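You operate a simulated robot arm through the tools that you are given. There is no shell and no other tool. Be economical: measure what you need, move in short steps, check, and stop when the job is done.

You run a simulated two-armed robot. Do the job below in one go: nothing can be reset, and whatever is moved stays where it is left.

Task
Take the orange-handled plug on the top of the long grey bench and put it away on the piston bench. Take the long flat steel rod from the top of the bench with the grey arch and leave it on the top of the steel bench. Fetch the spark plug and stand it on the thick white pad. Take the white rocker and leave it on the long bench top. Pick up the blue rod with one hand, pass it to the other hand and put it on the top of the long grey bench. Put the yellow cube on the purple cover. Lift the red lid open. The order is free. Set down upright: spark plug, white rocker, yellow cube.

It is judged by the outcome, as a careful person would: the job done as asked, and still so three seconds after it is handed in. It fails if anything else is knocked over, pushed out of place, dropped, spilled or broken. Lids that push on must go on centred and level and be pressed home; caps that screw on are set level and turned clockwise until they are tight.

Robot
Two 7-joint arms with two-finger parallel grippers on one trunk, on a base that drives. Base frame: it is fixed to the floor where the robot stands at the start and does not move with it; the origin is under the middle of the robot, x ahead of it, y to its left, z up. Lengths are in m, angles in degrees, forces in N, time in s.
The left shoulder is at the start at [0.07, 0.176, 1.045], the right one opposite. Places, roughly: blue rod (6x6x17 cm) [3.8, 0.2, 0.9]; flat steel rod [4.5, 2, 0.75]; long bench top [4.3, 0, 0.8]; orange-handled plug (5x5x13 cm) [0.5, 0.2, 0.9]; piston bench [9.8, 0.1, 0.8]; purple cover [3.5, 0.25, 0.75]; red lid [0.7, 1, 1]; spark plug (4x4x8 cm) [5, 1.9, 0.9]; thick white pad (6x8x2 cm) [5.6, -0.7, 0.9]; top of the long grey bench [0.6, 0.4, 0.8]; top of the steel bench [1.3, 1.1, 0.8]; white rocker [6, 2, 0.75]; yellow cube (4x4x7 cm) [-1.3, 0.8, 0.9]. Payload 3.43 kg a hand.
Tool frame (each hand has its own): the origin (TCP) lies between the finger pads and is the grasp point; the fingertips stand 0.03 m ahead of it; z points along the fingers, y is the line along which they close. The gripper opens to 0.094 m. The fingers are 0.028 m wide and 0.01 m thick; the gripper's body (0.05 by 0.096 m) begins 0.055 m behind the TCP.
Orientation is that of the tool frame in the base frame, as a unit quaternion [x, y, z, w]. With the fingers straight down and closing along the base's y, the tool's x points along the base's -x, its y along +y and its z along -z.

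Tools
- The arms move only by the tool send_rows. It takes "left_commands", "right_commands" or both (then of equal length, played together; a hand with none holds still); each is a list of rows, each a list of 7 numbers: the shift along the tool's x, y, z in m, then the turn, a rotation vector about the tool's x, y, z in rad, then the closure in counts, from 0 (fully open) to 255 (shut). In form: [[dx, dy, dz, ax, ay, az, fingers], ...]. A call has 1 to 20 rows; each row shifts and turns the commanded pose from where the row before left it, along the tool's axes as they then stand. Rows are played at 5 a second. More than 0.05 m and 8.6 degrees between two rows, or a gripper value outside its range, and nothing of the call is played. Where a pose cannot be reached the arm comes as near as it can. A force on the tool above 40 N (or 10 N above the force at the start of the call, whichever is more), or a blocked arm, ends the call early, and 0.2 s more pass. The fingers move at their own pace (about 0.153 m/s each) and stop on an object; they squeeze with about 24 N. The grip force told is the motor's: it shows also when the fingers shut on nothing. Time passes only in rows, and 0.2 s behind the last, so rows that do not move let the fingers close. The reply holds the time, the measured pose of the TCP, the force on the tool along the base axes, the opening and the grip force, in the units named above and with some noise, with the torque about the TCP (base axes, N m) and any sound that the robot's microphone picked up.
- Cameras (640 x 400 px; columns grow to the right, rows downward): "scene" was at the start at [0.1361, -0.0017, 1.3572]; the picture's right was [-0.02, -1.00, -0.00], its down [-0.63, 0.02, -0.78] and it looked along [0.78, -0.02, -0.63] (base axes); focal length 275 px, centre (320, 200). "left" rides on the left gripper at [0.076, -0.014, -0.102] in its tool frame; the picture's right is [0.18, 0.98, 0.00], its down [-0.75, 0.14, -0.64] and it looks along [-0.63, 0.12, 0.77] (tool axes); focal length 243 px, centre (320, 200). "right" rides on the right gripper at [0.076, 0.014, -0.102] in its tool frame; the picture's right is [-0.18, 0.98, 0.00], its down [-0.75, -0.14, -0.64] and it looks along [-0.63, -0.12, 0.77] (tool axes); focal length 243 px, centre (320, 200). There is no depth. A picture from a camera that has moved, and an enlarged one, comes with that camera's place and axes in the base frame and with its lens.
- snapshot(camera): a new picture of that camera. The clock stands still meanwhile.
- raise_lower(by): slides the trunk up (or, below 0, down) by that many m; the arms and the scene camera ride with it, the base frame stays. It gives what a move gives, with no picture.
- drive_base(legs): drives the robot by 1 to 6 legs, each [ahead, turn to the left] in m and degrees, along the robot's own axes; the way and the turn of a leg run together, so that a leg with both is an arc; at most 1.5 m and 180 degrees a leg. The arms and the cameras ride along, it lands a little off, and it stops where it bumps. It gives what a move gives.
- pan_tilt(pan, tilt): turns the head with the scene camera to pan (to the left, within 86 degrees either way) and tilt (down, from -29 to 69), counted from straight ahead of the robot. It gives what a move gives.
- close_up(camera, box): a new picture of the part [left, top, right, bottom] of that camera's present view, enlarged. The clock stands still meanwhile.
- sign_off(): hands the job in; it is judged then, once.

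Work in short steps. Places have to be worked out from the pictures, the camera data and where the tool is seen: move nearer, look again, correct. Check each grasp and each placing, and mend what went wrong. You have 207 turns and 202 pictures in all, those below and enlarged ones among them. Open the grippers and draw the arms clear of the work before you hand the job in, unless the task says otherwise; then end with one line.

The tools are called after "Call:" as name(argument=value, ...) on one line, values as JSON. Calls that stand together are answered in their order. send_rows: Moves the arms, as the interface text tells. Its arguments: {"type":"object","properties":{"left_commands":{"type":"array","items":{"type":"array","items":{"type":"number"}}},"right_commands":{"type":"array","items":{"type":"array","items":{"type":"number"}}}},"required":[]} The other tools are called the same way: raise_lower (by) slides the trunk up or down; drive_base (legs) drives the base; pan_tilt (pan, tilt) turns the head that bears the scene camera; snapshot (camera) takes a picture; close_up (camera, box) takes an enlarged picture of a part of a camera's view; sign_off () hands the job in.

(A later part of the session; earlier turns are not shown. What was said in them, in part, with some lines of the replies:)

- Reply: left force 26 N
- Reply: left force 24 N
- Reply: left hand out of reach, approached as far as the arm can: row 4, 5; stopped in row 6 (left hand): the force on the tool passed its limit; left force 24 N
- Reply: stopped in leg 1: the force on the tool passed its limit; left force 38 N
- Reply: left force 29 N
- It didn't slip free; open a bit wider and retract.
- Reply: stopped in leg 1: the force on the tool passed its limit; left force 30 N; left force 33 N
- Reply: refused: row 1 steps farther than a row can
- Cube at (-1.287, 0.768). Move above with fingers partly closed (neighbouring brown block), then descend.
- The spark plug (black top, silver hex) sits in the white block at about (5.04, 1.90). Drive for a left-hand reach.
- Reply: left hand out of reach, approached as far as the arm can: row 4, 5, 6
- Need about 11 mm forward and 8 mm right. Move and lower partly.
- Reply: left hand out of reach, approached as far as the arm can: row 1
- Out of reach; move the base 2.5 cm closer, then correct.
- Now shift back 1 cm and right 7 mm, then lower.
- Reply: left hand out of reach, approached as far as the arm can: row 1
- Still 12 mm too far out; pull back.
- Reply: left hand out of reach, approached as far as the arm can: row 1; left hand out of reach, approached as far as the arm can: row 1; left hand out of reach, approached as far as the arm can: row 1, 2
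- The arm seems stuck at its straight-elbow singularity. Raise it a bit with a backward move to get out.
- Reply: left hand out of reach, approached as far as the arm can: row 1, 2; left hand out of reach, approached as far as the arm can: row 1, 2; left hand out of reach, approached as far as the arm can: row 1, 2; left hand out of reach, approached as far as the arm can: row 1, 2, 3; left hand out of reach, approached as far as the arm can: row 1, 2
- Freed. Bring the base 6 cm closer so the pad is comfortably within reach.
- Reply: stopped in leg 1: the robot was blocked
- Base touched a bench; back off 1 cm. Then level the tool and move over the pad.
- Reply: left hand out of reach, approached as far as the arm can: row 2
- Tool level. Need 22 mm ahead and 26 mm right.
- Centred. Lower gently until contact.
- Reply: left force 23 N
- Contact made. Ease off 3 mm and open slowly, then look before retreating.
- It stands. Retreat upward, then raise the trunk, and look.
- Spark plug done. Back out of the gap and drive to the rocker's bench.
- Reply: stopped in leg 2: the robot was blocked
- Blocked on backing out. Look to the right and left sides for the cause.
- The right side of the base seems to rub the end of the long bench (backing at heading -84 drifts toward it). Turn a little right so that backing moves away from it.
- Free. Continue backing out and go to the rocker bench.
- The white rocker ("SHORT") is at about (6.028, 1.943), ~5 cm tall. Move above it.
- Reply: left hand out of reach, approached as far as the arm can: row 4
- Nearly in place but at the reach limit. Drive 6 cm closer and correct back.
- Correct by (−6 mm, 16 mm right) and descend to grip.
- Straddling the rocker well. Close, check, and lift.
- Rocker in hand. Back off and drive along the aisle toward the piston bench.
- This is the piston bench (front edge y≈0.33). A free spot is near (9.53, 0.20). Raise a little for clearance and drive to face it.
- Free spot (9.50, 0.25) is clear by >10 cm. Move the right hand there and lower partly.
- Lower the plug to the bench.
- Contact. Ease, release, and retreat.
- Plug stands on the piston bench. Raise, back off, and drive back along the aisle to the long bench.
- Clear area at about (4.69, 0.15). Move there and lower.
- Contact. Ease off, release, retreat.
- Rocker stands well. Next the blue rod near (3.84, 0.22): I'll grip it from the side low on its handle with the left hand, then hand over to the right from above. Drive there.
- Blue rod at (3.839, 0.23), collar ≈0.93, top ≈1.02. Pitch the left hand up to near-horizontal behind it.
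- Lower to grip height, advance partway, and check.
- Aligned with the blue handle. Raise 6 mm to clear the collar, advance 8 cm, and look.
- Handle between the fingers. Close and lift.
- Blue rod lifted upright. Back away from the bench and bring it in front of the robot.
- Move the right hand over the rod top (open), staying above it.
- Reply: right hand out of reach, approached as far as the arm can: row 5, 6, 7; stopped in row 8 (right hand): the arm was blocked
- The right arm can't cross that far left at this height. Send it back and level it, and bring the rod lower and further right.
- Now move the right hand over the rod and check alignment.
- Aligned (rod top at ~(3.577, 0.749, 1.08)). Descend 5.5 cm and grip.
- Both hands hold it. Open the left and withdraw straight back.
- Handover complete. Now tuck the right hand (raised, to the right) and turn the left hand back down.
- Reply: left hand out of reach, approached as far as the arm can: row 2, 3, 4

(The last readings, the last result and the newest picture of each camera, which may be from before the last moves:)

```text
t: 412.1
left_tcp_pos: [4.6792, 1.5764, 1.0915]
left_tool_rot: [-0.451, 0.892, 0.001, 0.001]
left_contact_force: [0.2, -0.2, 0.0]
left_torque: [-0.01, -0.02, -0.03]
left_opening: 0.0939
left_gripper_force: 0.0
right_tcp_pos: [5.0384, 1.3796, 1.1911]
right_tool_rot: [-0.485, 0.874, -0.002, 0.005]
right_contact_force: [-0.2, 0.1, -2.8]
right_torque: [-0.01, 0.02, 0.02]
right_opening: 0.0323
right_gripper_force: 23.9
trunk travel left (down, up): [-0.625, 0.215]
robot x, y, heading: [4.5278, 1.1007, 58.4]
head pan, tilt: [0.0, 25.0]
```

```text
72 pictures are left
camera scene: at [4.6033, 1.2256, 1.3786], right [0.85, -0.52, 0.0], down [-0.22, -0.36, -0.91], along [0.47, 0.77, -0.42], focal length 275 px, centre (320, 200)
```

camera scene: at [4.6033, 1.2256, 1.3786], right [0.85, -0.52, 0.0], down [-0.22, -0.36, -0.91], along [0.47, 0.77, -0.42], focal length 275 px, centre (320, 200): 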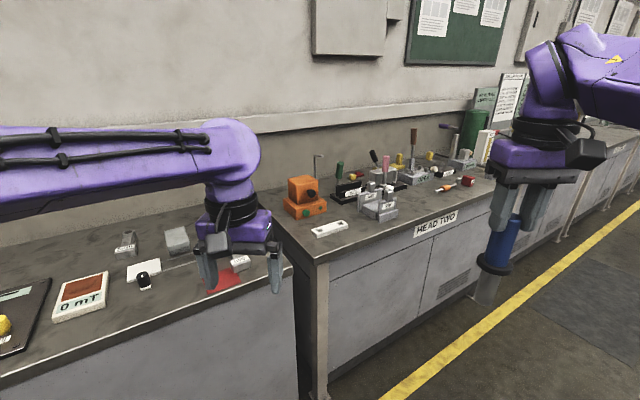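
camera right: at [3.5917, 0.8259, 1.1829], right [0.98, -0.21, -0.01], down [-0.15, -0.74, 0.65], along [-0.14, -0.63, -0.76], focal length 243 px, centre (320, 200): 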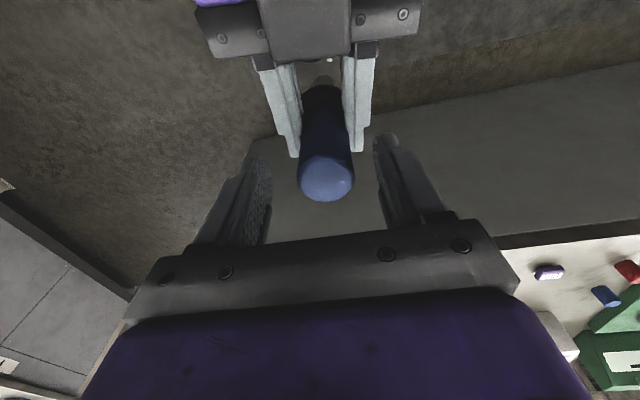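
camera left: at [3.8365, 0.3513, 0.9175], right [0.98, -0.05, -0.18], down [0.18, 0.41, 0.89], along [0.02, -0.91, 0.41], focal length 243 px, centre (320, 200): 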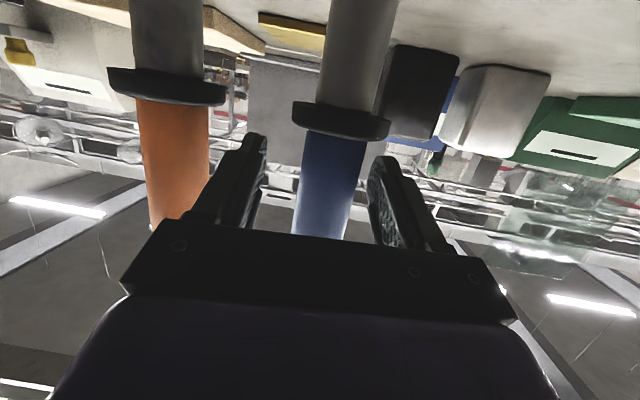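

Turn to face the left bench squarely and look for the flat steel rod.

Call:
drive_base(legs=[[0, 32]])

Call:
pan_tilt(pan=12, tilt=35)

Call:
snapshot(camera="scene")

Call:
close_up(camera="scene", box=[240, 130, 480, 280])

```text
t: 414.1
left_tcp_pos: [4.3973, 1.5831, 1.0933]
left_tool_rot: [-0.685, 0.728, 0.001, 0.0]
left_contact_force: [-0.7, 0.4, -0.1]
left_torque: [-0.01, 0.01, 0.01]
left_opening: 0.094
left_gripper_force: 0.0
right_tcp_pos: [4.8062, 1.6123, 1.1899]
right_tool_rot: [0.713, -0.701, 0.001, -0.005]
right_contact_force: [0.7, -1.2, -2.8]
right_torque: [-0.03, 0.02, -0.02]
right_opening: 0.0325
right_gripper_force: 24.3
trunk travel left (down, up): [-0.625, 0.215]
robot x, y, heading: [4.5267, 1.1063, 91.1]
head pan, tilt: [0.0, 25.0]
```

```text
t: 414.8
left_tcp_pos: [4.3964, 1.583, 1.0929]
left_tool_rot: [-0.684, 0.729, 0.002, -0.001]
left_contact_force: [-0.8, 0.8, -0.3]
left_torque: [0.02, 0.0, -0.02]
left_opening: 0.0939
left_gripper_force: 0.2
right_tcp_pos: [4.806, 1.6121, 1.189]
right_tool_rot: [0.714, -0.7, 0.0, -0.005]
right_contact_force: [-0.2, 0.7, -3.4]
right_torque: [-0.01, -0.03, 0.02]
right_opening: 0.0326
right_gripper_force: 24.3
trunk travel left (down, up): [-0.625, 0.215]
robot x, y, heading: [4.5325, 1.1007, 91.4]
head pan, tilt: [12.0, 35.0]
```

```text
71 pictures are left
camera scene: at [4.5073, 1.2404, 1.363], right [0.97, 0.23, 0.0], down [0.13, -0.56, -0.82], along [-0.19, 0.8, -0.57], focal length 275 px, centre (320, 200)
```

scene: 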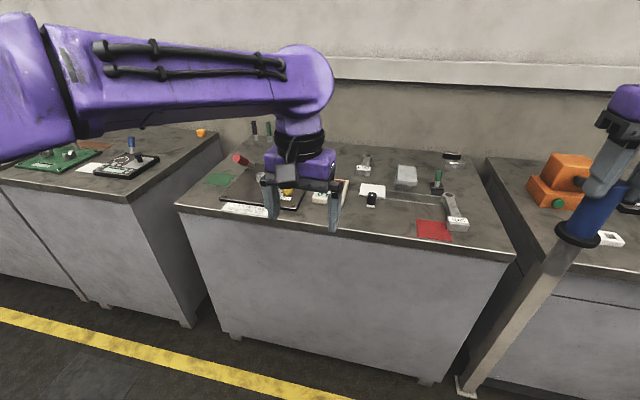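

```text
2.67 times, centred on (360, 205) of scene
camera zoom: at [4.5073, 1.2404, 1.363], right [0.97, 0.23, 0.0], down [0.13, -0.56, -0.82], along [-0.19, 0.8, -0.57], focal length 732 px, centre (213, 187)
```

zoom: 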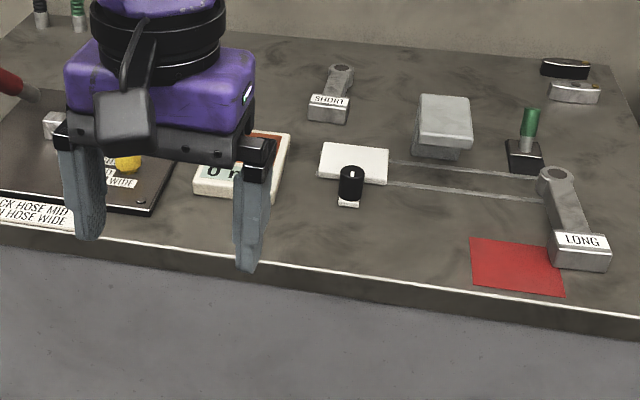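

Zoom in on the candidates ("LONG" con-rod and the faint bar).

Call:
close_up(camera="scene", box=[360, 150, 480, 245])

```text
4.21 times, centred on (420, 198) of scene
camera zoom: at [4.5073, 1.2404, 1.363], right [0.97, 0.23, 0.0], down [0.13, -0.56, -0.82], along [-0.19, 0.8, -0.57], focal length 1156 px, centre (-101, 210)
```

zoom: 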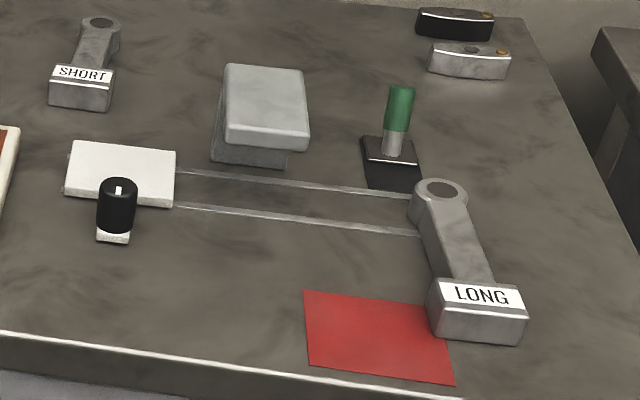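

The "LONG" flat rod lies along y at x≈4.74 (y 1.89–2.07). Drive for a left-hand reach.

Call:
drive_base(legs=[[0, -60], [0.47, 0], [0, 59]])

Call:
pan_tilt(pan=15, tilt=42)

Call:
snapshot(camera="left")

Call:
snapshot(camera="scene")

```text
t: 422.9
left_tcp_pos: [4.8303, 1.829, 1.0926]
left_tool_rot: [-0.667, 0.745, 0.001, 0.001]
left_contact_force: [-0.2, -0.4, -0.1]
left_torque: [0.0, 0.01, 0.01]
left_opening: 0.094
left_gripper_force: 0.0
right_tcp_pos: [5.2418, 1.8377, 1.19]
right_tool_rot: [-0.696, 0.718, 0.0, 0.004]
right_contact_force: [0.0, 0.0, -3.1]
right_torque: [-0.01, -0.03, -0.03]
right_opening: 0.0327
right_gripper_force: 24.1
trunk travel left (down, up): [-0.625, 0.215]
robot x, y, heading: [4.9405, 1.3449, 88.4]
head pan, tilt: [12.0, 35.0]
```

```text
t: 423.6
left_tcp_pos: [4.831, 1.8283, 1.0922]
left_tool_rot: [-0.667, 0.745, 0.002, 0.001]
left_contact_force: [0.3, 0.0, 0.7]
left_torque: [0.01, -0.02, 0.0]
left_opening: 0.0942
left_gripper_force: 0.0
right_tcp_pos: [5.2417, 1.838, 1.1897]
right_tool_rot: [-0.696, 0.718, 0.0, 0.004]
right_contact_force: [0.9, -0.7, -2.4]
right_torque: [-0.02, 0.0, 0.02]
right_opening: 0.0328
right_gripper_force: 23.9
trunk travel left (down, up): [-0.625, 0.215]
robot x, y, heading: [4.9408, 1.3456, 88.6]
head pan, tilt: [15.0, 42.0]
```

```text
68 pictures are left
camera left: at [4.836, 1.7503, 1.1957], right [-1.0, -0.08, 0.0], down [-0.06, 0.76, 0.64], along [-0.05, 0.64, -0.77], focal length 243 px, centre (320, 200)
```

left: 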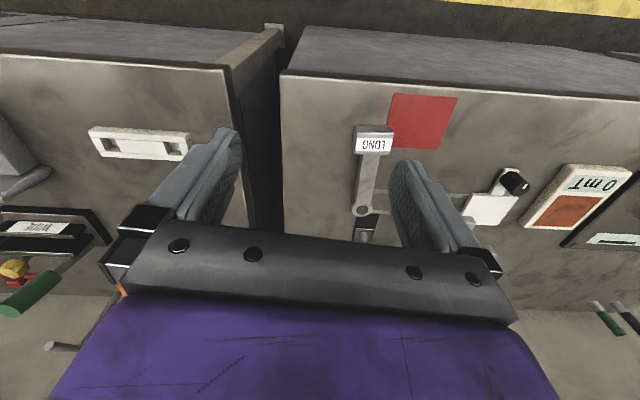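

```text
67 pictures are left
camera scene: at [4.9206, 1.4759, 1.3525], right [0.97, 0.23, 0.0], down [0.16, -0.65, -0.74], along [-0.17, 0.72, -0.67], focal length 275 px, centre (320, 200)
```

scene: 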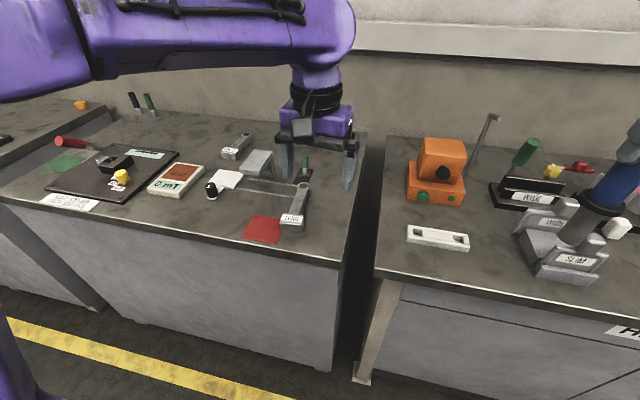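

Rotate the hand to match the rod and move above its beam.

Call:
send_rows(left_commands=[[0, 0, 0, 0, 0, -0.14, 92], [-0.034, 0.02, 0.02, 0, 0, 0, 92], [-0.034, 0.02, 0.03, 0, 0, 0, 92], [-0.034, 0.02, 0.03, 0, 0, 0, 92], [-0.032, 0.021, 0.03, 0, 0, 0, 92], [0, 0, 0.02, 0, 0, 0, 92], [0, 0, 0, 0, 0, 0, 92]])

Call:
snapshot(camera="left")

Call:
close_up(camera="scene", box=[220, 130, 380, 250])

```text
t: 425.2
left_tcp_pos: [4.7448, 1.9608, 0.9628]
left_tool_rot: [0.718, -0.696, -0.002, 0.001]
left_contact_force: [0.7, -0.5, 0.4]
left_torque: [0.0, -0.02, 0.04]
left_opening: 0.0601
left_gripper_force: 0.0
right_tcp_pos: [5.241, 1.8377, 1.1885]
right_tool_rot: [-0.695, 0.719, 0.0, 0.005]
right_contact_force: [0.8, 0.3, -3.4]
right_torque: [-0.03, 0.03, 0.0]
right_opening: 0.0327
right_gripper_force: 24.3
trunk travel left (down, up): [-0.625, 0.215]
robot x, y, heading: [4.9364, 1.3423, 88.6]
head pan, tilt: [15.0, 42.0]
```

```text
66 pictures are left
camera left: at [4.7617, 1.8848, 1.0654], right [-0.98, -0.21, 0.0], down [-0.16, 0.75, 0.64], along [-0.14, 0.63, -0.77], focal length 243 px, centre (320, 200)
```

left: 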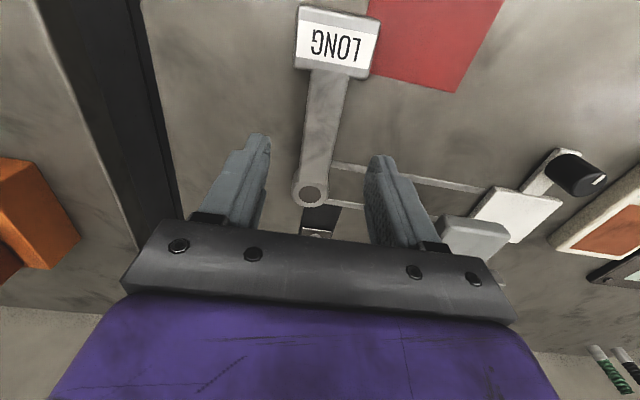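

```text
3.33 times, centred on (300, 190) of scene
camera zoom: at [4.9208, 1.4759, 1.3524], right [0.97, 0.23, 0.0], down [0.16, -0.65, -0.74], along [-0.17, 0.72, -0.67], focal length 916 px, centre (387, 233)
```

zoom: 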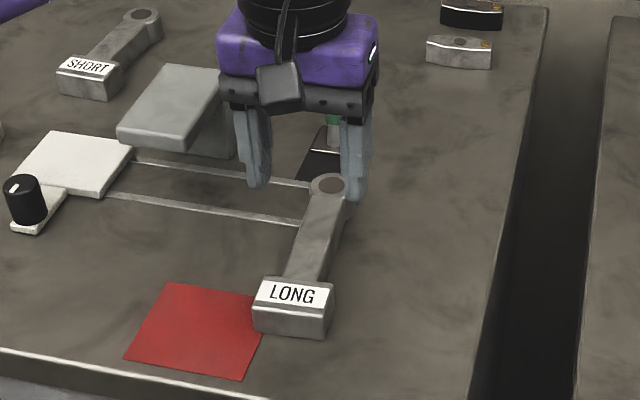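

Align: 4 mm left, 13 mm back toward the heavy end; descend and grip.

Call:
send_rows(left_commands=[[0.013, 0.004, 0.02, 0, 0, 0, 92], [0, 0, 0.03, 0, 0, 0, 92], [0, 0, 0.02, 0, 0, 0, 92], [0, 0, 0.008, 0, 0, 0, 92], [0, 0, 0, 0, 0, 0, 92], [0, 0, 0, 0, 0, 0, 255], [0, 0, 0, 0, 0, 0, 255], [0, 0, 0, 0, 0, 0, 255], [0, 0, 0, 0, 0, 0, 255]])

Call:
close_up(camera="scene", box=[220, 130, 380, 250])

```text
t: 427.2
left_tcp_pos: [4.741, 1.9482, 0.8831]
left_tool_rot: [0.718, -0.696, -0.001, 0.0]
left_contact_force: [-0.5, -0.2, -0.3]
left_torque: [0.05, -0.02, -0.03]
left_opening: 0.0277
left_gripper_force: 23.7
right_tcp_pos: [5.2395, 1.8371, 1.1901]
right_tool_rot: [-0.695, 0.719, 0.0, 0.005]
right_contact_force: [0.0, 0.3, -2.5]
right_torque: [0.0, -0.01, -0.02]
right_opening: 0.0324
right_gripper_force: 23.2
trunk travel left (down, up): [-0.625, 0.215]
robot x, y, heading: [4.938, 1.3447, 88.5]
head pan, tilt: [15.0, 42.0]
```

```text
3.33 times, centred on (300, 190) of scene
camera zoom: at [4.9208, 1.4759, 1.3524], right [0.97, 0.23, 0.0], down [0.16, -0.65, -0.74], along [-0.17, 0.72, -0.67], focal length 916 px, centre (387, 233)
```

zoom: 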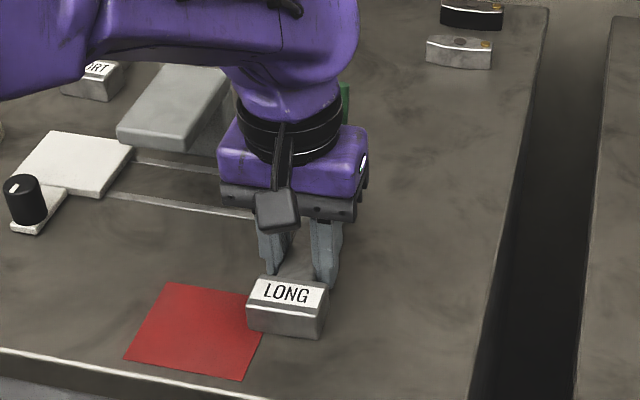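

Gripped. Lift and retract.

Call:
send_rows(left_commands=[[0, 0, -0.02, 0, 0, 0, 255], [0, 0, -0.03, 0, 0, 0, 255], [0, 0, -0.04, 0, 0, 0, 255], [0, 0, -0.04, 0, 0, 0, 255], [0, 0, -0.04, 0, 0, 0, 255], [0.04, 0, -0.02, 0, 0, 0, 255], [0.04, 0, 0, 0, 0, 0, 255], [0, 0, 0, 0, 0, 0, 255]])

Call:
snapshot(camera="scene")

```text
t: 429.0
left_tcp_pos: [4.7461, 1.8669, 1.0735]
left_tool_rot: [0.718, -0.696, 0.0, 0.0]
left_contact_force: [0.3, 0.9, -0.7]
left_torque: [-0.05, 0.0, 0.02]
left_opening: 0.0272
left_gripper_force: 24.3
right_tcp_pos: [5.242, 1.8391, 1.1884]
right_tool_rot: [-0.696, 0.718, -0.001, 0.004]
right_contact_force: [0.1, 0.6, -3.3]
right_torque: [-0.04, -0.01, 0.0]
right_opening: 0.0325
right_gripper_force: 23.9
trunk travel left (down, up): [-0.625, 0.215]
robot x, y, heading: [4.9339, 1.3438, 88.6]
head pan, tilt: [15.0, 42.0]
```

```text
63 pictures are left
camera scene: at [4.9206, 1.4778, 1.3522], right [0.97, 0.23, 0.0], down [0.16, -0.65, -0.74], along [-0.17, 0.72, -0.67], focal length 275 px, centre (320, 200)
```

scene: 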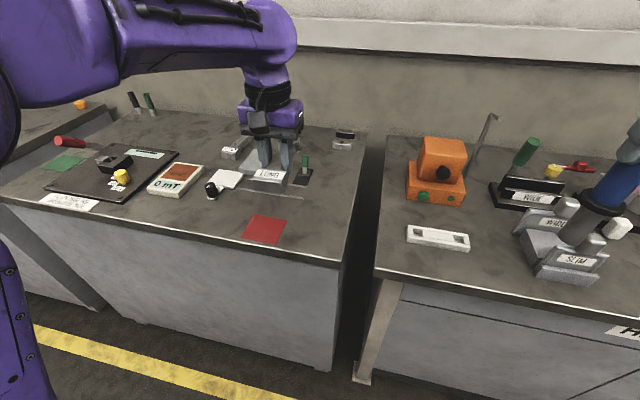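

Rod held. Drive back along the aisle to the steel bench side and look.

Call:
drive_base(legs=[[-0.3, 0], [0, 91], [1.4, 0], [1.2, 0]])

Call:
pan_tilt(pan=0, tilt=22)

Call:
snapshot(camera="scene")

```text
t: 447.2
left_tcp_pos: [1.8167, 0.7839, 1.0755]
left_tool_rot: [0.999, 0.043, 0.0, 0.001]
left_contact_force: [0.7, 0.3, -1.4]
left_torque: [-0.03, -0.03, 0.0]
left_opening: 0.0275
left_gripper_force: 24.7
right_tcp_pos: [1.8163, 1.2798, 1.1899]
right_tool_rot: [1.0, 0.013, -0.003, -0.003]
right_contact_force: [0.7, 0.8, -4.0]
right_torque: [0.01, -0.04, 0.03]
right_opening: 0.0326
right_gripper_force: 24.0
trunk travel left (down, up): [-0.625, 0.215]
robot x, y, heading: [2.3268, 1.0055, -178.5]
head pan, tilt: [15.0, 42.0]
```

```text
t: 448.0
left_tcp_pos: [1.8155, 0.7844, 1.0743]
left_tool_rot: [0.999, 0.043, -0.001, 0.001]
left_contact_force: [0.7, 0.2, -1.8]
left_torque: [-0.02, -0.02, 0.01]
left_opening: 0.0277
left_gripper_force: 23.9
right_tcp_pos: [1.8167, 1.2803, 1.1902]
right_tool_rot: [1.0, 0.011, -0.003, -0.002]
right_contact_force: [0.0, 0.2, -3.3]
right_torque: [0.0, -0.04, 0.02]
right_opening: 0.0327
right_gripper_force: 23.6
trunk travel left (down, up): [-0.625, 0.215]
robot x, y, heading: [2.3302, 1.0076, -178.5]
head pan, tilt: [0.0, 22.0]
```

```text
62 pictures are left
camera scene: at [2.1849, 1.0027, 1.3834], right [-0.03, 1.0, 0.0], down [0.38, 0.01, -0.93], along [-0.93, -0.03, -0.38], focal length 275 px, centre (320, 200)
```

scene: 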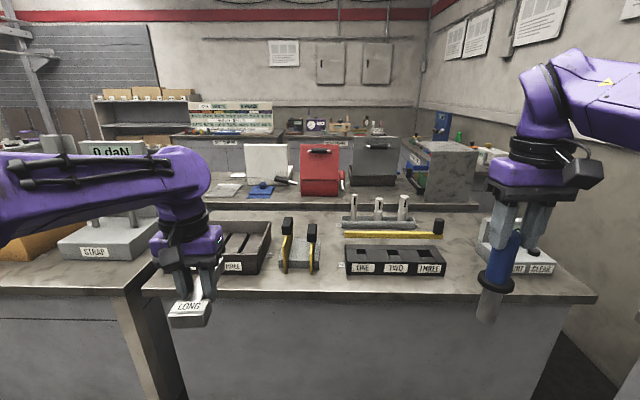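

I need a clearer look for a free spot. Raise the trunk and look again.

Call:
raise_lower(by=0.2)

Call:
drive_base(legs=[[0.3, 0]])

Call:
pan_tilt(pan=0, tilt=45)

Call:
snapshot(camera="scene")

```text
t: 450.2
left_tcp_pos: [1.8169, 0.7837, 1.2747]
left_tool_rot: [0.999, 0.043, -0.001, 0.001]
left_contact_force: [0.3, -0.7, -1.7]
left_torque: [-0.02, -0.03, 0.02]
left_opening: 0.0276
left_gripper_force: 23.8
right_tcp_pos: [1.8168, 1.2803, 1.3901]
right_tool_rot: [1.0, 0.012, -0.003, -0.003]
right_contact_force: [-0.2, 0.3, -2.7]
right_torque: [-0.04, -0.04, -0.02]
right_opening: 0.0324
right_gripper_force: 23.8
trunk travel left (down, up): [-0.825, 0.015]
robot x, y, heading: [2.3283, 1.004, -178.3]
head pan, tilt: [0.0, 22.0]
```

```text
t: 452.2
left_tcp_pos: [1.5145, 0.7811, 1.2757]
left_tool_rot: [0.999, 0.039, -0.003, 0.001]
left_contact_force: [0.2, 0.2, -1.8]
left_torque: [0.0, -0.02, 0.01]
left_opening: 0.0273
left_gripper_force: 23.9
right_tcp_pos: [1.5181, 1.275, 1.3914]
right_tool_rot: [1.0, 0.007, -0.004, -0.003]
right_contact_force: [1.2, 0.0, -4.1]
right_torque: [-0.02, -0.05, 0.0]
right_opening: 0.0322
right_gripper_force: 23.7
trunk travel left (down, up): [-0.825, 0.015]
robot x, y, heading: [2.0279, 1.0015, -178.7]
head pan, tilt: [0.0, 22.0]
```

```text
t: 453.1
left_tcp_pos: [1.512, 0.781, 1.2741]
left_tool_rot: [0.999, 0.04, 0.0, 0.001]
left_contact_force: [-1.4, -0.4, -1.3]
left_torque: [-0.02, -0.06, 0.02]
left_opening: 0.0276
left_gripper_force: 23.4
right_tcp_pos: [1.5146, 1.277, 1.3904]
right_tool_rot: [1.0, 0.008, -0.004, -0.004]
right_contact_force: [-1.0, -0.3, -3.1]
right_torque: [-0.02, -0.05, 0.02]
right_opening: 0.0323
right_gripper_force: 24.0
trunk travel left (down, up): [-0.825, 0.015]
robot x, y, heading: [2.0259, 0.9981, -178.4]
head pan, tilt: [0.0, 45.0]
```

```text
61 pictures are left
camera scene: at [1.8922, 0.9965, 1.548], right [-0.02, 1.0, 0.0], down [0.71, 0.01, -0.71], along [-0.71, -0.02, -0.71], focal length 275 px, centre (320, 200)
```

scene: 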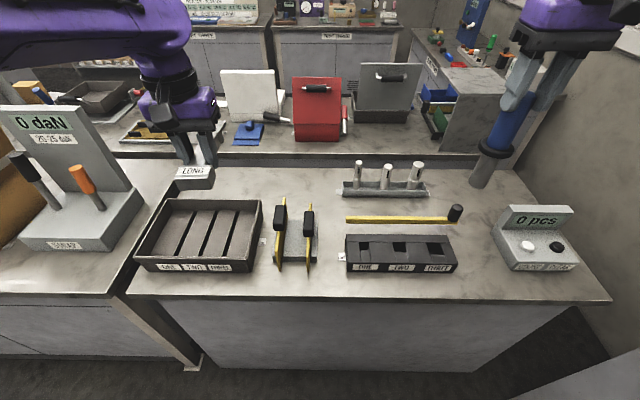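

A clear patch lies between the black block and the "0 pcs" unit, around (1.42, 1.48). Position the robot obliquely so the left hand reaches it without nearing the wall.

Call:
drive_base(legs=[[0, -90], [0.2, 0], [0, 56], [0.08, 0]])

Call:
pan_tilt(pan=5, tilt=50)

Call:
snapshot(camera="scene")

```text
t: 461.7
left_tcp_pos: [1.4231, 1.3303, 1.2832]
left_tool_rot: [0.968, -0.252, -0.008, -0.002]
left_contact_force: [0.7, -0.9, -0.4]
left_torque: [-0.01, 0.03, -0.02]
left_opening: 0.0277
left_gripper_force: 23.2
right_tcp_pos: [1.7023, 1.7408, 1.3993]
right_tool_rot: [0.96, -0.281, -0.011, -0.006]
right_contact_force: [1.4, 0.2, -2.2]
right_torque: [-0.02, -0.01, 0.02]
right_opening: 0.0325
right_gripper_force: 24.1
trunk travel left (down, up): [-0.825, 0.015]
robot x, y, heading: [1.9601, 1.2382, 147.9]
head pan, tilt: [0.0, 45.0]
```

```text
t: 462.4
left_tcp_pos: [1.4165, 1.3339, 1.2807]
left_tool_rot: [0.968, -0.251, -0.005, 0.0]
left_contact_force: [0.7, -0.4, -1.8]
left_torque: [0.02, 0.03, -0.02]
left_opening: 0.0275
left_gripper_force: 23.8
right_tcp_pos: [1.6935, 1.7442, 1.3951]
right_tool_rot: [0.96, -0.28, -0.007, -0.005]
right_contact_force: [1.7, 0.1, -2.7]
right_torque: [0.0, -0.03, -0.01]
right_opening: 0.0324
right_gripper_force: 24.2
trunk travel left (down, up): [-0.825, 0.015]
robot x, y, heading: [1.9589, 1.2345, 147.7]
head pan, tilt: [5.0, 50.0]
```

```text
60 pictures are left
camera scene: at [1.851, 1.2968, 1.5419], right [0.46, 0.89, 0.0], down [0.68, -0.35, -0.65], along [-0.57, 0.3, -0.76], focal length 275 px, centre (320, 200)
```

scene: 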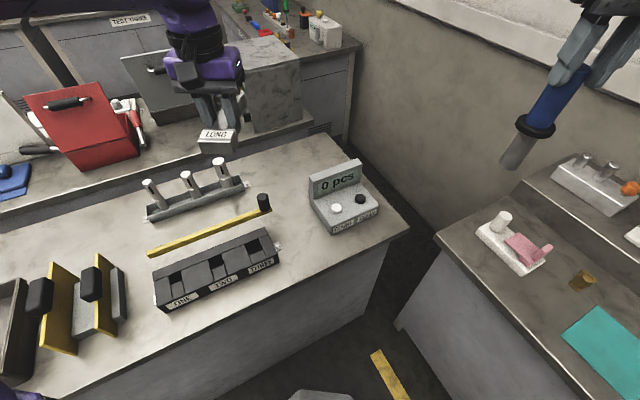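

Patch centre ≈(1.40, 1.455), 14 cm wide. Rotate the hand so the rod points along x, move over it, lower the trunk.

Call:
send_rows(left_commands=[[0, 0, 0, 0, 0, -0.1265, 255], [0, 0, 0, 0, 0, -0.1265, 255], [0, 0, 0, 0, 0, -0.1265, 255], [0, 0, 0, 0, 0, -0.1265, 255], [0, -0.04, 0, 0, 0, 0, 255], [0, -0.04, 0, 0, 0, 0, 255], [0.003, -0.04, 0, 0, 0, 0, 255], [0, 0, 0, 0, 0, 0, 255]])

Call:
raise_lower(by=-0.16)

Call:
snapshot(camera="scene")

Call:
snapshot(camera="left")

```text
t: 464.2
left_tcp_pos: [1.414, 1.4576, 1.2782]
left_tool_rot: [1.0, -0.001, -0.004, -0.001]
left_contact_force: [0.1, -0.5, -1.1]
left_torque: [-0.01, -0.04, 0.0]
left_opening: 0.0275
left_gripper_force: 24.1
right_tcp_pos: [1.6894, 1.7476, 1.3934]
right_tool_rot: [0.96, -0.281, -0.005, -0.005]
right_contact_force: [0.3, -0.3, -2.2]
right_torque: [-0.02, -0.03, -0.01]
right_opening: 0.0324
right_gripper_force: 23.9
trunk travel left (down, up): [-0.825, 0.015]
robot x, y, heading: [1.9577, 1.2352, 147.8]
head pan, tilt: [5.0, 50.0]
```

```text
t: 466.0
left_tcp_pos: [1.4143, 1.4571, 1.119]
left_tool_rot: [1.0, -0.001, -0.003, -0.001]
left_contact_force: [0.2, 0.7, -1.8]
left_torque: [-0.01, -0.02, -0.03]
left_opening: 0.0274
left_gripper_force: 23.8
right_tcp_pos: [1.6885, 1.7476, 1.2326]
right_tool_rot: [0.96, -0.281, -0.005, -0.004]
right_contact_force: [0.0, 0.0, -3.8]
right_torque: [-0.01, -0.04, 0.0]
right_opening: 0.0324
right_gripper_force: 24.4
trunk travel left (down, up): [-0.665, 0.175]
robot x, y, heading: [1.9566, 1.2369, 147.7]
head pan, tilt: [5.0, 50.0]
```

```text
59 pictures are left
camera scene: at [1.8452, 1.3004, 1.3812], right [0.46, 0.89, 0.0], down [0.68, -0.35, -0.64], along [-0.57, 0.29, -0.77], focal length 275 px, centre (320, 200)
```

scene: 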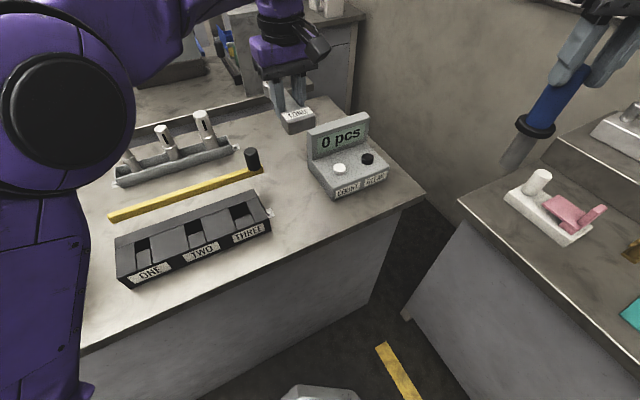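

```text
58 pictures are left
camera left: at [1.4912, 1.4716, 1.2216], right [0.18, -0.98, 0.0], down [-0.75, -0.14, 0.65], along [-0.64, -0.12, -0.76], focal length 243 px, centre (320, 200)
```

left: 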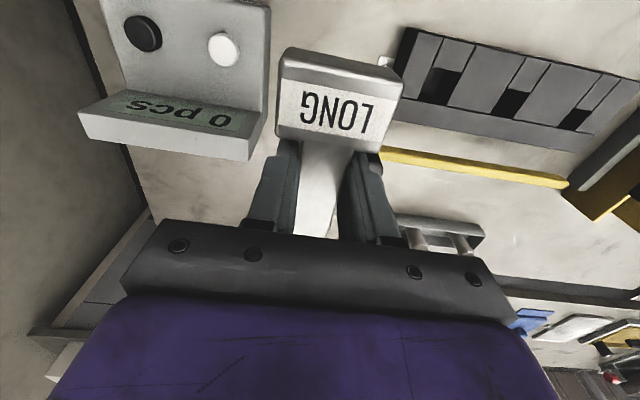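

Shift 8 mm toward the black block for symmetric clearance and descend.

Call:
send_rows(left_commands=[[0, 0.008, 0.04, 0, 0, 0, 255], [0, 0, 0.04, 0, 0, 0, 255], [0, 0, 0.04, 0, 0, 0, 255], [0, 0, 0.04, 0, 0, 0, 255], [0, 0, 0.03, 0, 0, 0, 255], [0, 0, 0.02, 0, 0, 0, 255], [0, 0, 0, 0, 0, 0, 255]])

Call:
close_up(camera="scene", box=[220, 90, 400, 220])

```text
t: 467.6
left_tcp_pos: [1.4142, 1.4501, 0.9087]
left_tool_rot: [1.0, -0.001, -0.003, -0.001]
left_contact_force: [0.5, 0.6, -1.4]
left_torque: [0.0, -0.02, -0.03]
left_opening: 0.0276
left_gripper_force: 24.4
right_tcp_pos: [1.6886, 1.7477, 1.2342]
right_tool_rot: [0.96, -0.281, -0.005, -0.004]
right_contact_force: [-0.5, -0.2, -4.0]
right_torque: [-0.01, -0.02, 0.01]
right_opening: 0.0324
right_gripper_force: 24.3
trunk travel left (down, up): [-0.665, 0.175]
robot x, y, heading: [1.952, 1.2349, 147.7]
head pan, tilt: [5.0, 50.0]
```

```text
3.08 times, centred on (310, 155) of scene
camera zoom: at [1.8453, 1.3004, 1.3812], right [0.46, 0.89, 0.0], down [0.68, -0.35, -0.64], along [-0.57, 0.29, -0.77], focal length 845 px, centre (351, 338)
```

zoom: 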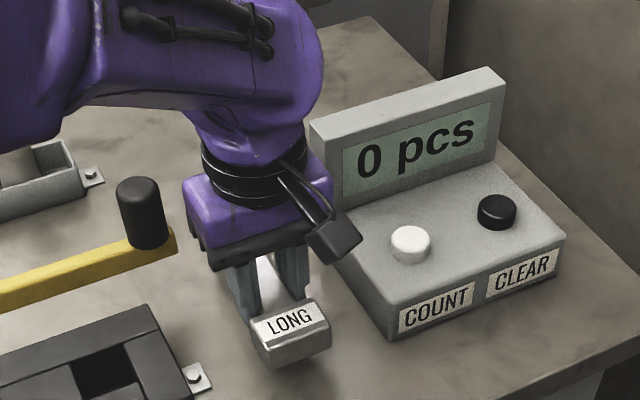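

Clear on both sides. Lower to contact.

Call:
send_rows(left_commands=[[0, 0, 0.015, 0, 0, 0, 255], [0, 0, 0.006, 0, 0, 0, 255], [0, 0, 0.003, 0, 0, 0, 255], [0, 0, 0.002, 0, 0, 0, 255], [0, 0, 0, 0, 0, 0, 255]])

```text
t: 468.8
left_tcp_pos: [1.4148, 1.4507, 0.8838]
left_tool_rot: [1.0, -0.001, -0.005, -0.002]
left_contact_force: [-0.8, 0.8, 7.9]
left_torque: [-0.19, -0.49, -0.08]
left_opening: 0.0275
left_gripper_force: 24.1
right_tcp_pos: [1.6895, 1.7477, 1.2335]
right_tool_rot: [0.96, -0.28, -0.006, -0.004]
right_contact_force: [-0.6, -0.3, -2.4]
right_torque: [-0.04, -0.08, -0.01]
right_opening: 0.0327
right_gripper_force: 23.9
trunk travel left (down, up): [-0.665, 0.175]
robot x, y, heading: [1.9558, 1.2344, 147.8]
head pan, tilt: [5.0, 50.0]
```

Contact. Release and retreat up.

Call:
send_rows(left_commands=[[0, 0, 0, 0, 0, 0, 160], [0, 0, 0, 0, 0, 0, 130], [0, 0, 0, 0, 0, 0, 120], [0, 0, -0.02, 0, 0, 0, 120], [0, 0, -0.03, 0, 0, 0, 120], [0, 0, -0.04, 0, 0, 0, 120], [0, 0, -0.04, 0, 0, 0, 120], [0, 0, -0.04, 0, 0, 0, 0], [0, 0, -0.04, 0, 0, 0, 0], [0, 0, 0, 0, 0, 0, 0]])

Call:
snapshot(camera="scene")

```text
t: 471.0
left_tcp_pos: [1.4139, 1.4496, 1.092]
left_tool_rot: [1.0, -0.001, -0.003, 0.0]
left_contact_force: [0.5, 0.7, 0.7]
left_torque: [0.0, -0.01, 0.04]
left_opening: 0.0939
left_gripper_force: 0.1
right_tcp_pos: [1.688, 1.7477, 1.2326]
right_tool_rot: [0.96, -0.281, -0.004, -0.005]
right_contact_force: [-1.4, -0.2, -2.9]
right_torque: [-0.04, -0.02, 0.02]
right_opening: 0.0329
right_gripper_force: 24.3
trunk travel left (down, up): [-0.665, 0.175]
robot x, y, heading: [1.9568, 1.2344, 148.0]
head pan, tilt: [5.0, 50.0]
```

```text
56 pictures are left
camera scene: at [1.8449, 1.3007, 1.3811], right [0.46, 0.89, 0.0], down [0.68, -0.35, -0.64], along [-0.57, 0.29, -0.77], focal length 275 px, centre (320, 200)
```

scene: 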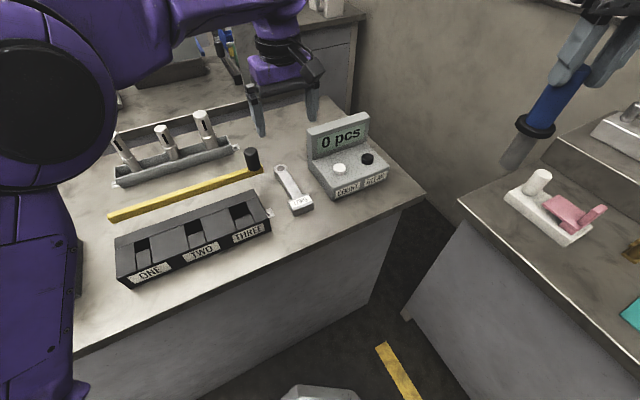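

The rod is placed on the steel bench. Now carry the blue rod around to the long grey bench.

Call:
raise_lower(by=0.1)

Call:
drive_base(legs=[[-0.2, 0], [0, 122], [1.5, 0], [0.63, 0], [0, -45], [0.42, 0]])

Call:
pan_tilt(pan=0, tilt=25)

Call:
snapshot(camera="scene")

```text
t: 472.3
left_tcp_pos: [1.4145, 1.4494, 1.1922]
left_tool_rot: [1.0, 0.0, -0.004, 0.0]
left_contact_force: [-0.6, 0.7, 0.7]
left_torque: [0.0, -0.02, -0.02]
left_opening: 0.0939
left_gripper_force: 0.0
right_tcp_pos: [1.6887, 1.7477, 1.3326]
right_tool_rot: [0.96, -0.281, -0.005, -0.004]
right_contact_force: [0.0, 0.3, -3.2]
right_torque: [-0.06, -0.05, 0.01]
right_opening: 0.0325
right_gripper_force: 24.2
trunk travel left (down, up): [-0.765, 0.075]
robot x, y, heading: [1.9591, 1.2343, 147.5]
head pan, tilt: [5.0, 50.0]
```

```text
t: 493.6
left_tcp_pos: [1.4784, -1.8179, 1.1923]
left_tool_rot: [0.782, 0.624, -0.004, 0.001]
left_contact_force: [0.5, -0.8, -0.3]
left_torque: [0.0, 0.0, -0.02]
left_opening: 0.0942
left_gripper_force: 0.1
right_tcp_pos: [1.2495, -1.485, 1.3333]
right_tool_rot: [0.925, 0.379, -0.008, 0.001]
right_contact_force: [-0.3, 0.8, -2.7]
right_torque: [0.03, -0.02, 0.01]
right_opening: 0.0325
right_gripper_force: 24.1
trunk travel left (down, up): [-0.765, 0.075]
robot x, y, heading: [1.806, -1.3369, -135.2]
head pan, tilt: [5.0, 50.0]
```

```text
t: 494.4
left_tcp_pos: [1.4786, -1.8197, 1.1901]
left_tool_rot: [0.782, 0.623, -0.004, 0.002]
left_contact_force: [0.4, -0.3, -0.1]
left_torque: [-0.02, 0.01, 0.01]
left_opening: 0.0941
left_gripper_force: 0.2
right_tcp_pos: [1.248, -1.4853, 1.3322]
right_tool_rot: [0.925, 0.38, -0.007, 0.0]
right_contact_force: [0.2, 0.2, -3.2]
right_torque: [0.04, 0.02, -0.01]
right_opening: 0.0322
right_gripper_force: 23.3
trunk travel left (down, up): [-0.765, 0.075]
robot x, y, heading: [1.8078, -1.3383, -135.0]
head pan, tilt: [0.0, 25.0]
```

```text
55 pictures are left
camera scene: at [1.7054, -1.4373, 1.5186], right [-0.71, 0.71, 0.0], down [0.3, 0.3, -0.91], along [-0.64, -0.64, -0.42], focal length 275 px, centre (320, 200)
```

scene: 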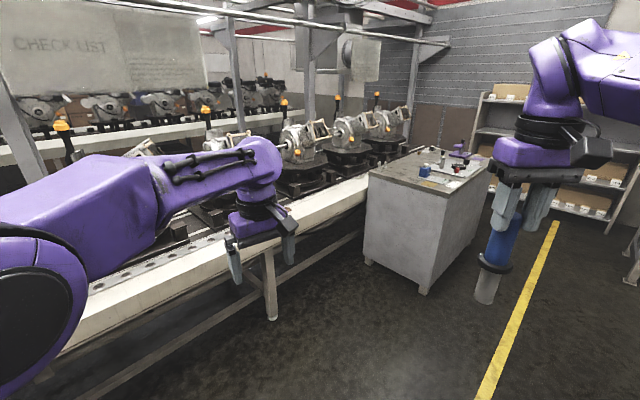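

Path clear. Continue along the corridor and up to the front of the grey bench.

Call:
drive_base(legs=[[0, -45], [1.5, 0], [0.57, 0], [0, -90], [1.5, 0], [0.3, 0]])

Call:
drive_base(legs=[[0, -90]])

Call:
pan_tilt(pan=-12, tilt=40)

Call:
snapshot(camera="scene")

```text
t: 519.2
left_tcp_pos: [-0.4711, 0.9833, 1.1923]
left_tool_rot: [0.887, -0.461, -0.003, -0.005]
left_contact_force: [-0.3, -0.1, 0.2]
left_torque: [0.01, 0.02, 0.01]
left_opening: 0.0941
left_gripper_force: 0.0
right_tcp_pos: [-0.069, 0.9303, 1.3335]
right_tool_rot: [0.723, -0.691, -0.004, -0.007]
right_contact_force: [-0.4, -0.8, -3.2]
right_torque: [-0.03, -0.04, 0.0]
right_opening: 0.0321
right_gripper_force: 24.3
trunk travel left (down, up): [-0.765, 0.075]
robot x, y, heading: [-0.3352, 0.4179, 92.8]
head pan, tilt: [0.0, 25.0]
```

```text
t: 523.4
left_tcp_pos: [0.2343, 0.5576, 1.191]
left_tool_rot: [-0.301, 0.954, 0.0, 0.004]
left_contact_force: [0.6, 0.0, -0.4]
left_torque: [0.0, -0.03, 0.0]
left_opening: 0.0939
left_gripper_force: 0.0
right_tcp_pos: [0.1802, 0.1569, 1.3327]
right_tool_rot: [-0.023, 1.0, -0.003, 0.007]
right_contact_force: [-0.2, -0.4, -2.8]
right_torque: [-0.01, 0.07, -0.01]
right_opening: 0.0326
right_gripper_force: 24.0
trunk travel left (down, up): [-0.765, 0.075]
robot x, y, heading: [-0.3312, 0.4206, 2.9]
head pan, tilt: [0.0, 25.0]
```

```text
t: 524.2
left_tcp_pos: [0.233, 0.5567, 1.1918]
left_tool_rot: [-0.301, 0.954, 0.0, 0.003]
left_contact_force: [0.0, 0.2, -0.3]
left_torque: [-0.03, -0.04, -0.02]
left_opening: 0.0939
left_gripper_force: 0.0
right_tcp_pos: [0.1805, 0.1556, 1.3321]
right_tool_rot: [-0.023, 1.0, -0.002, 0.006]
right_contact_force: [0.4, 0.7, -2.9]
right_torque: [0.02, 0.03, -0.02]
right_opening: 0.0327
right_gripper_force: 24.2
trunk travel left (down, up): [-0.765, 0.075]
robot x, y, heading: [-0.3357, 0.4197, 3.1]
head pan, tilt: [-12.0, 40.0]
```

```text
54 pictures are left
camera scene: at [-0.1981, 0.41, 1.4954], right [-0.16, -0.99, 0.0], down [-0.63, 0.1, -0.77], along [0.76, -0.12, -0.64], focal length 275 px, centre (320, 200)
```

scene: 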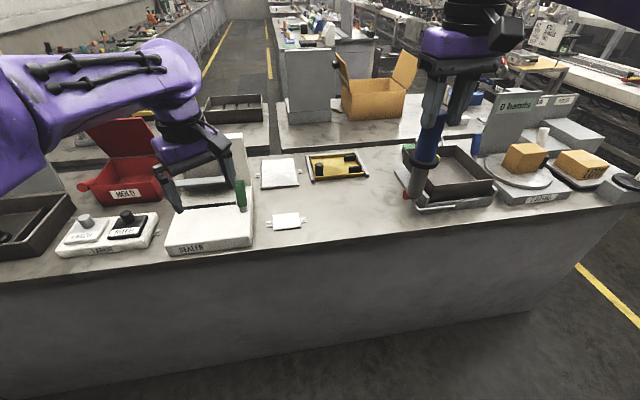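

The spot where the orange plug stood is free. Drive closer, lower the trunk.

Call:
drive_base(legs=[[0.18, -2]])

Call:
raise_lower(by=-0.14)

Call:
send_rows(right_commands=[[-0.04, 0.02, 0, 0, 0, 0, 255], [-0.04, 0.02, 0, 0, 0, 0, 255], [-0.04, 0.015, 0, 0, 0, 0, 255], [0, 0, 0.03, 0, 0, 0, 255], [0, 0, 0.03, 0, 0, 0, 255], [0, 0, 0, 0, 0, 0, 255]])

Call:
snapshot(camera="scene")

```text
t: 525.7
left_tcp_pos: [0.41, 0.5455, 1.1935]
left_tool_rot: [-0.286, 0.958, -0.001, 0.005]
left_contact_force: [-0.2, -0.1, 0.3]
left_torque: [0.02, -0.04, 0.03]
left_opening: 0.0938
left_gripper_force: 0.0
right_tcp_pos: [0.3441, 0.1468, 1.3346]
right_tool_rot: [-0.007, 1.0, -0.002, 0.008]
right_contact_force: [-0.2, -0.6, -3.0]
right_torque: [0.0, 0.04, -0.02]
right_opening: 0.0327
right_gripper_force: 23.9
trunk travel left (down, up): [-0.765, 0.075]
robot x, y, heading: [-0.1547, 0.4271, 0.8]
head pan, tilt: [-12.0, 40.0]
```

```text
t: 527.3
left_tcp_pos: [0.4126, 0.5446, 1.0519]
left_tool_rot: [-0.285, 0.958, 0.0, 0.004]
left_contact_force: [-0.2, 0.5, 0.0]
left_torque: [-0.02, -0.01, 0.02]
left_opening: 0.094
left_gripper_force: 0.0
right_tcp_pos: [0.3471, 0.1463, 1.1928]
right_tool_rot: [-0.005, 1.0, -0.003, 0.007]
right_contact_force: [0.7, 0.0, -2.8]
right_torque: [0.01, 0.04, -0.04]
right_opening: 0.0325
right_gripper_force: 23.9
trunk travel left (down, up): [-0.625, 0.215]
robot x, y, heading: [-0.1543, 0.4271, 1.0]
head pan, tilt: [-12.0, 40.0]
```

```text
t: 528.7
left_tcp_pos: [0.4124, 0.5442, 1.0517]
left_tool_rot: [-0.286, 0.958, 0.0, 0.003]
left_contact_force: [0.1, 0.1, 0.2]
left_torque: [-0.02, -0.02, 0.03]
left_opening: 0.0941
left_gripper_force: 0.1
right_tcp_pos: [0.447, 0.1969, 1.1345]
right_tool_rot: [-0.007, 1.0, -0.003, 0.007]
right_contact_force: [-1.1, -0.3, -3.3]
right_torque: [0.01, 0.06, 0.01]
right_opening: 0.0322
right_gripper_force: 24.2
right hand out of reach, approached as far as the arm can: row 3
trunk travel left (down, up): [-0.625, 0.215]
robot x, y, heading: [-0.1556, 0.4259, 0.7]
head pan, tilt: [-12.0, 40.0]
```

```text
53 pictures are left
camera scene: at [-0.0235, 0.4123, 1.3555], right [-0.19, -0.98, 0.0], down [-0.63, 0.12, -0.77], along [0.75, -0.15, -0.64], focal length 275 px, centre (320, 200)
```

scene: 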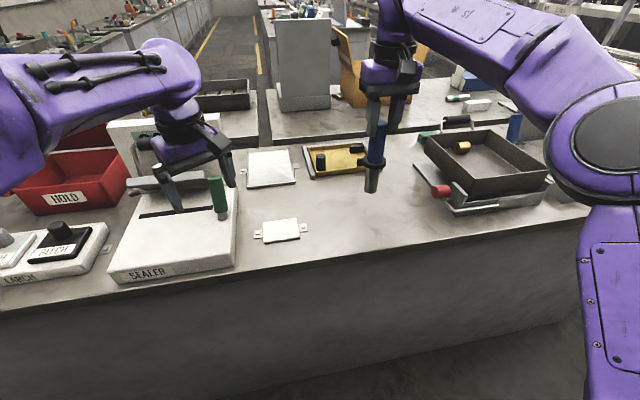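

Good clear spot at (0.447, 0.197). Level the hand and lower.

Call:
send_rows(right_commands=[[0, 0, 0.03, -0.006, 0.014, 0, 255], [0, 0, 0.03, 0, 0, 0, 255], [0, 0, 0.03, 0, 0, 0, 255], [0, 0, 0.006, 0, 0, 0, 255], [0, 0, 0, 0, 0, 0, 255]])

Call:
close_up(camera="scene", box=[300, 100, 460, 220])

```text
t: 529.9
left_tcp_pos: [0.4131, 0.5443, 1.0524]
left_tool_rot: [-0.286, 0.958, 0.001, 0.004]
left_contact_force: [0.4, -0.5, 0.6]
left_torque: [0.0, -0.01, -0.02]
left_opening: 0.0939
left_gripper_force: 0.0
right_tcp_pos: [0.4473, 0.1935, 1.0364]
right_tool_rot: [-0.007, 1.0, 0.001, 0.0]
right_contact_force: [0.6, 0.4, -3.2]
right_torque: [0.01, 0.05, -0.01]
right_opening: 0.0328
right_gripper_force: 24.1
trunk travel left (down, up): [-0.625, 0.215]
robot x, y, heading: [-0.1592, 0.4256, 1.1]
head pan, tilt: [-12.0, 40.0]
```

```text
3.33 times, centred on (380, 160) of scene
camera zoom: at [-0.0228, 0.412, 1.3554], right [-0.19, -0.98, 0.0], down [-0.63, 0.12, -0.77], along [0.75, -0.15, -0.64], focal length 916 px, centre (120, 333)
```

zoom: 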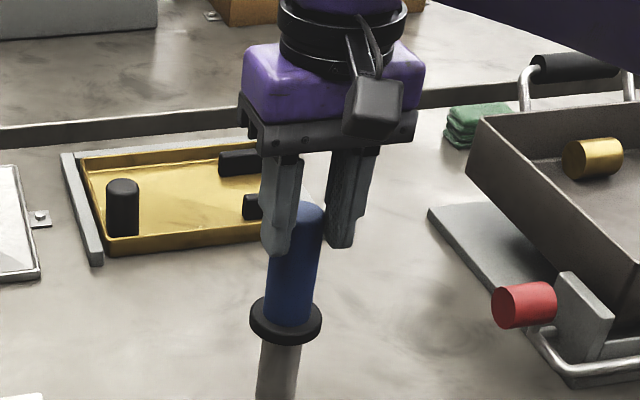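

Call:
send_rows(right_commands=[[0, 0, 0.005, 0, 0, 0, 255], [0, 0, 0.004, 0, 0, 0, 255], [0, 0, 0.003, 0, 0, 0, 255], [0, 0, 0.002, 0, 0, 0, 255], [0, 0, 0, 0, 0, 0, 255]])

Call:
close_up(camera="scene", box=[300, 100, 460, 240])

```text
t: 531.1
left_tcp_pos: [0.4112, 0.5459, 1.0535]
left_tool_rot: [-0.286, 0.958, -0.001, 0.004]
left_contact_force: [0.1, 0.5, 0.6]
left_torque: [0.04, 0.01, -0.04]
left_opening: 0.0939
left_gripper_force: 0.0
right_tcp_pos: [0.4458, 0.1959, 1.0266]
right_tool_rot: [-0.006, 1.0, 0.001, 0.002]
right_contact_force: [-0.2, -3.5, 15.9]
right_torque: [-0.41, -0.34, -0.1]
right_opening: 0.0326
right_gripper_force: 24.0
trunk travel left (down, up): [-0.625, 0.215]
robot x, y, heading: [-0.1568, 0.4293, 0.9]
head pan, tilt: [-12.0, 40.0]
```

```text
2.86 times, centred on (380, 170) of scene
camera zoom: at [-0.0259, 0.4123, 1.3558], right [-0.19, -0.98, 0.0], down [-0.63, 0.12, -0.77], along [0.75, -0.15, -0.64], focal length 785 px, centre (149, 286)
```

zoom: 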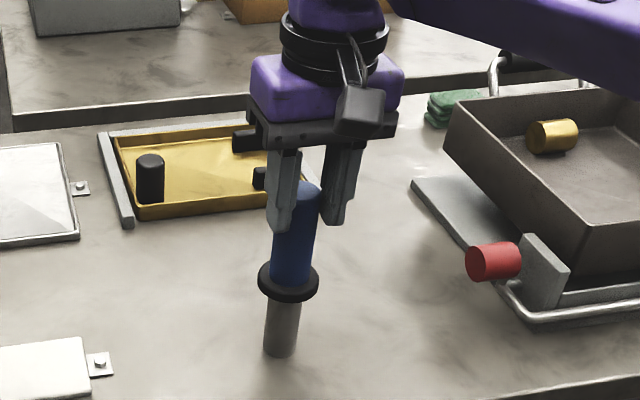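

Contact. Ease off 2 mm, open gently, and check that it stands.

Call:
send_rows(right_commands=[[0, 0, -0.002, 0, 0, 0, 255], [0, 0, 0, 0, 0, 0, 160], [0, 0, 0, 0, 0, 0, 140], [0, 0, 0, 0, 0, 0, 100], [0, 0, 0, 0, 0, 0, 80]])

Call:
close_up(camera="scene", box=[300, 100, 460, 240])

```text
t: 532.3
left_tcp_pos: [0.4118, 0.5452, 1.052]
left_tool_rot: [-0.285, 0.959, 0.001, 0.003]
left_contact_force: [0.0, -0.4, -1.3]
left_torque: [-0.01, 0.0, -0.03]
left_opening: 0.0941
left_gripper_force: 0.1
right_tcp_pos: [0.4476, 0.1943, 1.0266]
right_tool_rot: [-0.006, 1.0, 0.0, 0.0]
right_contact_force: [-0.8, -0.3, -1.1]
right_torque: [0.04, -0.02, 0.05]
right_opening: 0.0648
right_gripper_force: 0.1
trunk travel left (down, up): [-0.625, 0.215]
robot x, y, heading: [-0.1613, 0.4245, 0.7]
head pan, tilt: [-12.0, 40.0]
```

```text
2.86 times, centred on (380, 170) of scene
camera zoom: at [-0.0232, 0.4121, 1.3554], right [-0.19, -0.98, 0.0], down [-0.63, 0.12, -0.77], along [0.75, -0.15, -0.64], focal length 785 px, centre (149, 286)
```

zoom: 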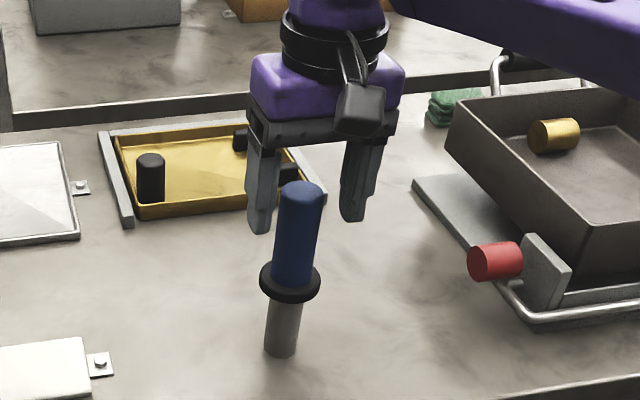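

It stands. Retreat upward, back away and take a final look at the rod and the lid.

Call:
send_rows(right_commands=[[0, 0, -0.03, 0, 0, 0, 60], [0, 0, -0.03, 0, 0, 0, 60], [0, 0, -0.03, 0, 0, 0, 0], [0.04, 0, -0.02, 0, 0, 0, 0], [0.04, 0, 0, 0, 0, 0, 0], [0, 0, 0, 0, 0, 0, 0]])

Call:
drive_base(legs=[[-0.4, 0]])

Call:
pan_tilt(pan=5, tilt=28)

Call:
snapshot(camera="scene")

```text
t: 533.7
left_tcp_pos: [0.413, 0.5462, 1.0515]
left_tool_rot: [-0.286, 0.958, 0.0, 0.002]
left_contact_force: [0.3, -0.4, -0.5]
left_torque: [-0.01, 0.03, 0.03]
left_opening: 0.0942
left_gripper_force: 0.1
right_tcp_pos: [0.3703, 0.1947, 1.1395]
right_tool_rot: [-0.007, 1.0, 0.0, 0.0]
right_contact_force: [0.1, -0.1, -0.5]
right_torque: [0.01, 0.02, 0.03]
right_opening: 0.0941
right_gripper_force: 0.0
trunk travel left (down, up): [-0.625, 0.215]
robot x, y, heading: [-0.1552, 0.4268, 1.1]
head pan, tilt: [-12.0, 40.0]
```

```text
t: 536.2
left_tcp_pos: [0.012, 0.5371, 1.0511]
left_tool_rot: [-0.285, 0.958, 0.0, 0.004]
left_contact_force: [-0.1, 0.0, 0.7]
left_torque: [0.01, 0.0, 0.0]
left_opening: 0.094
left_gripper_force: 0.0
right_tcp_pos: [-0.0306, 0.1869, 1.1382]
right_tool_rot: [-0.006, 1.0, 0.0, -0.001]
right_contact_force: [0.4, -0.7, -0.2]
right_torque: [0.01, 0.0, 0.0]
right_opening: 0.0941
right_gripper_force: 0.1
trunk travel left (down, up): [-0.625, 0.215]
robot x, y, heading: [-0.5578, 0.419, 1.0]
head pan, tilt: [-12.0, 40.0]
```

```text
t: 537.0
left_tcp_pos: [0.0112, 0.5378, 1.0507]
left_tool_rot: [-0.286, 0.958, 0.0, 0.004]
left_contact_force: [-0.5, 0.2, 0.4]
left_torque: [0.01, 0.02, -0.03]
left_opening: 0.0942
left_gripper_force: 0.1
right_tcp_pos: [-0.0303, 0.1865, 1.139]
right_tool_rot: [-0.005, 1.0, -0.001, 0.0]
right_contact_force: [-0.4, 0.2, -0.4]
right_torque: [-0.04, 0.05, -0.04]
right_opening: 0.0943
right_gripper_force: 0.1
trunk travel left (down, up): [-0.625, 0.215]
robot x, y, heading: [-0.5513, 0.4215, 0.9]
head pan, tilt: [5.0, 28.0]
```

```text
49 pictures are left
camera scene: at [-0.4162, 0.4306, 1.3739], right [0.1, -0.99, 0.0], down [-0.47, -0.05, -0.88], along [0.88, 0.09, -0.47], focal length 275 px, centre (320, 200)
```

scene: 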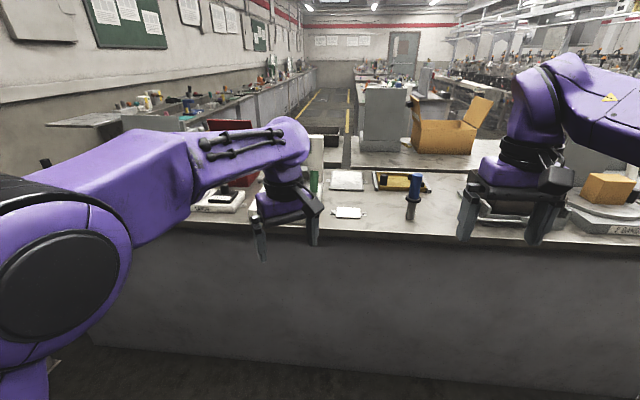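

The blue rod stands on the grey bench and the lid is still open. All seven jobs were checked as they were placed, and both grippers are open and clear, so I hand the job in.

Call:
sign_off()

```text
The job is handed in.
```

I handed the job in with all seven tasks done. I checked each item in the pictures after setting it down, and the lid was still open when I last saw it.
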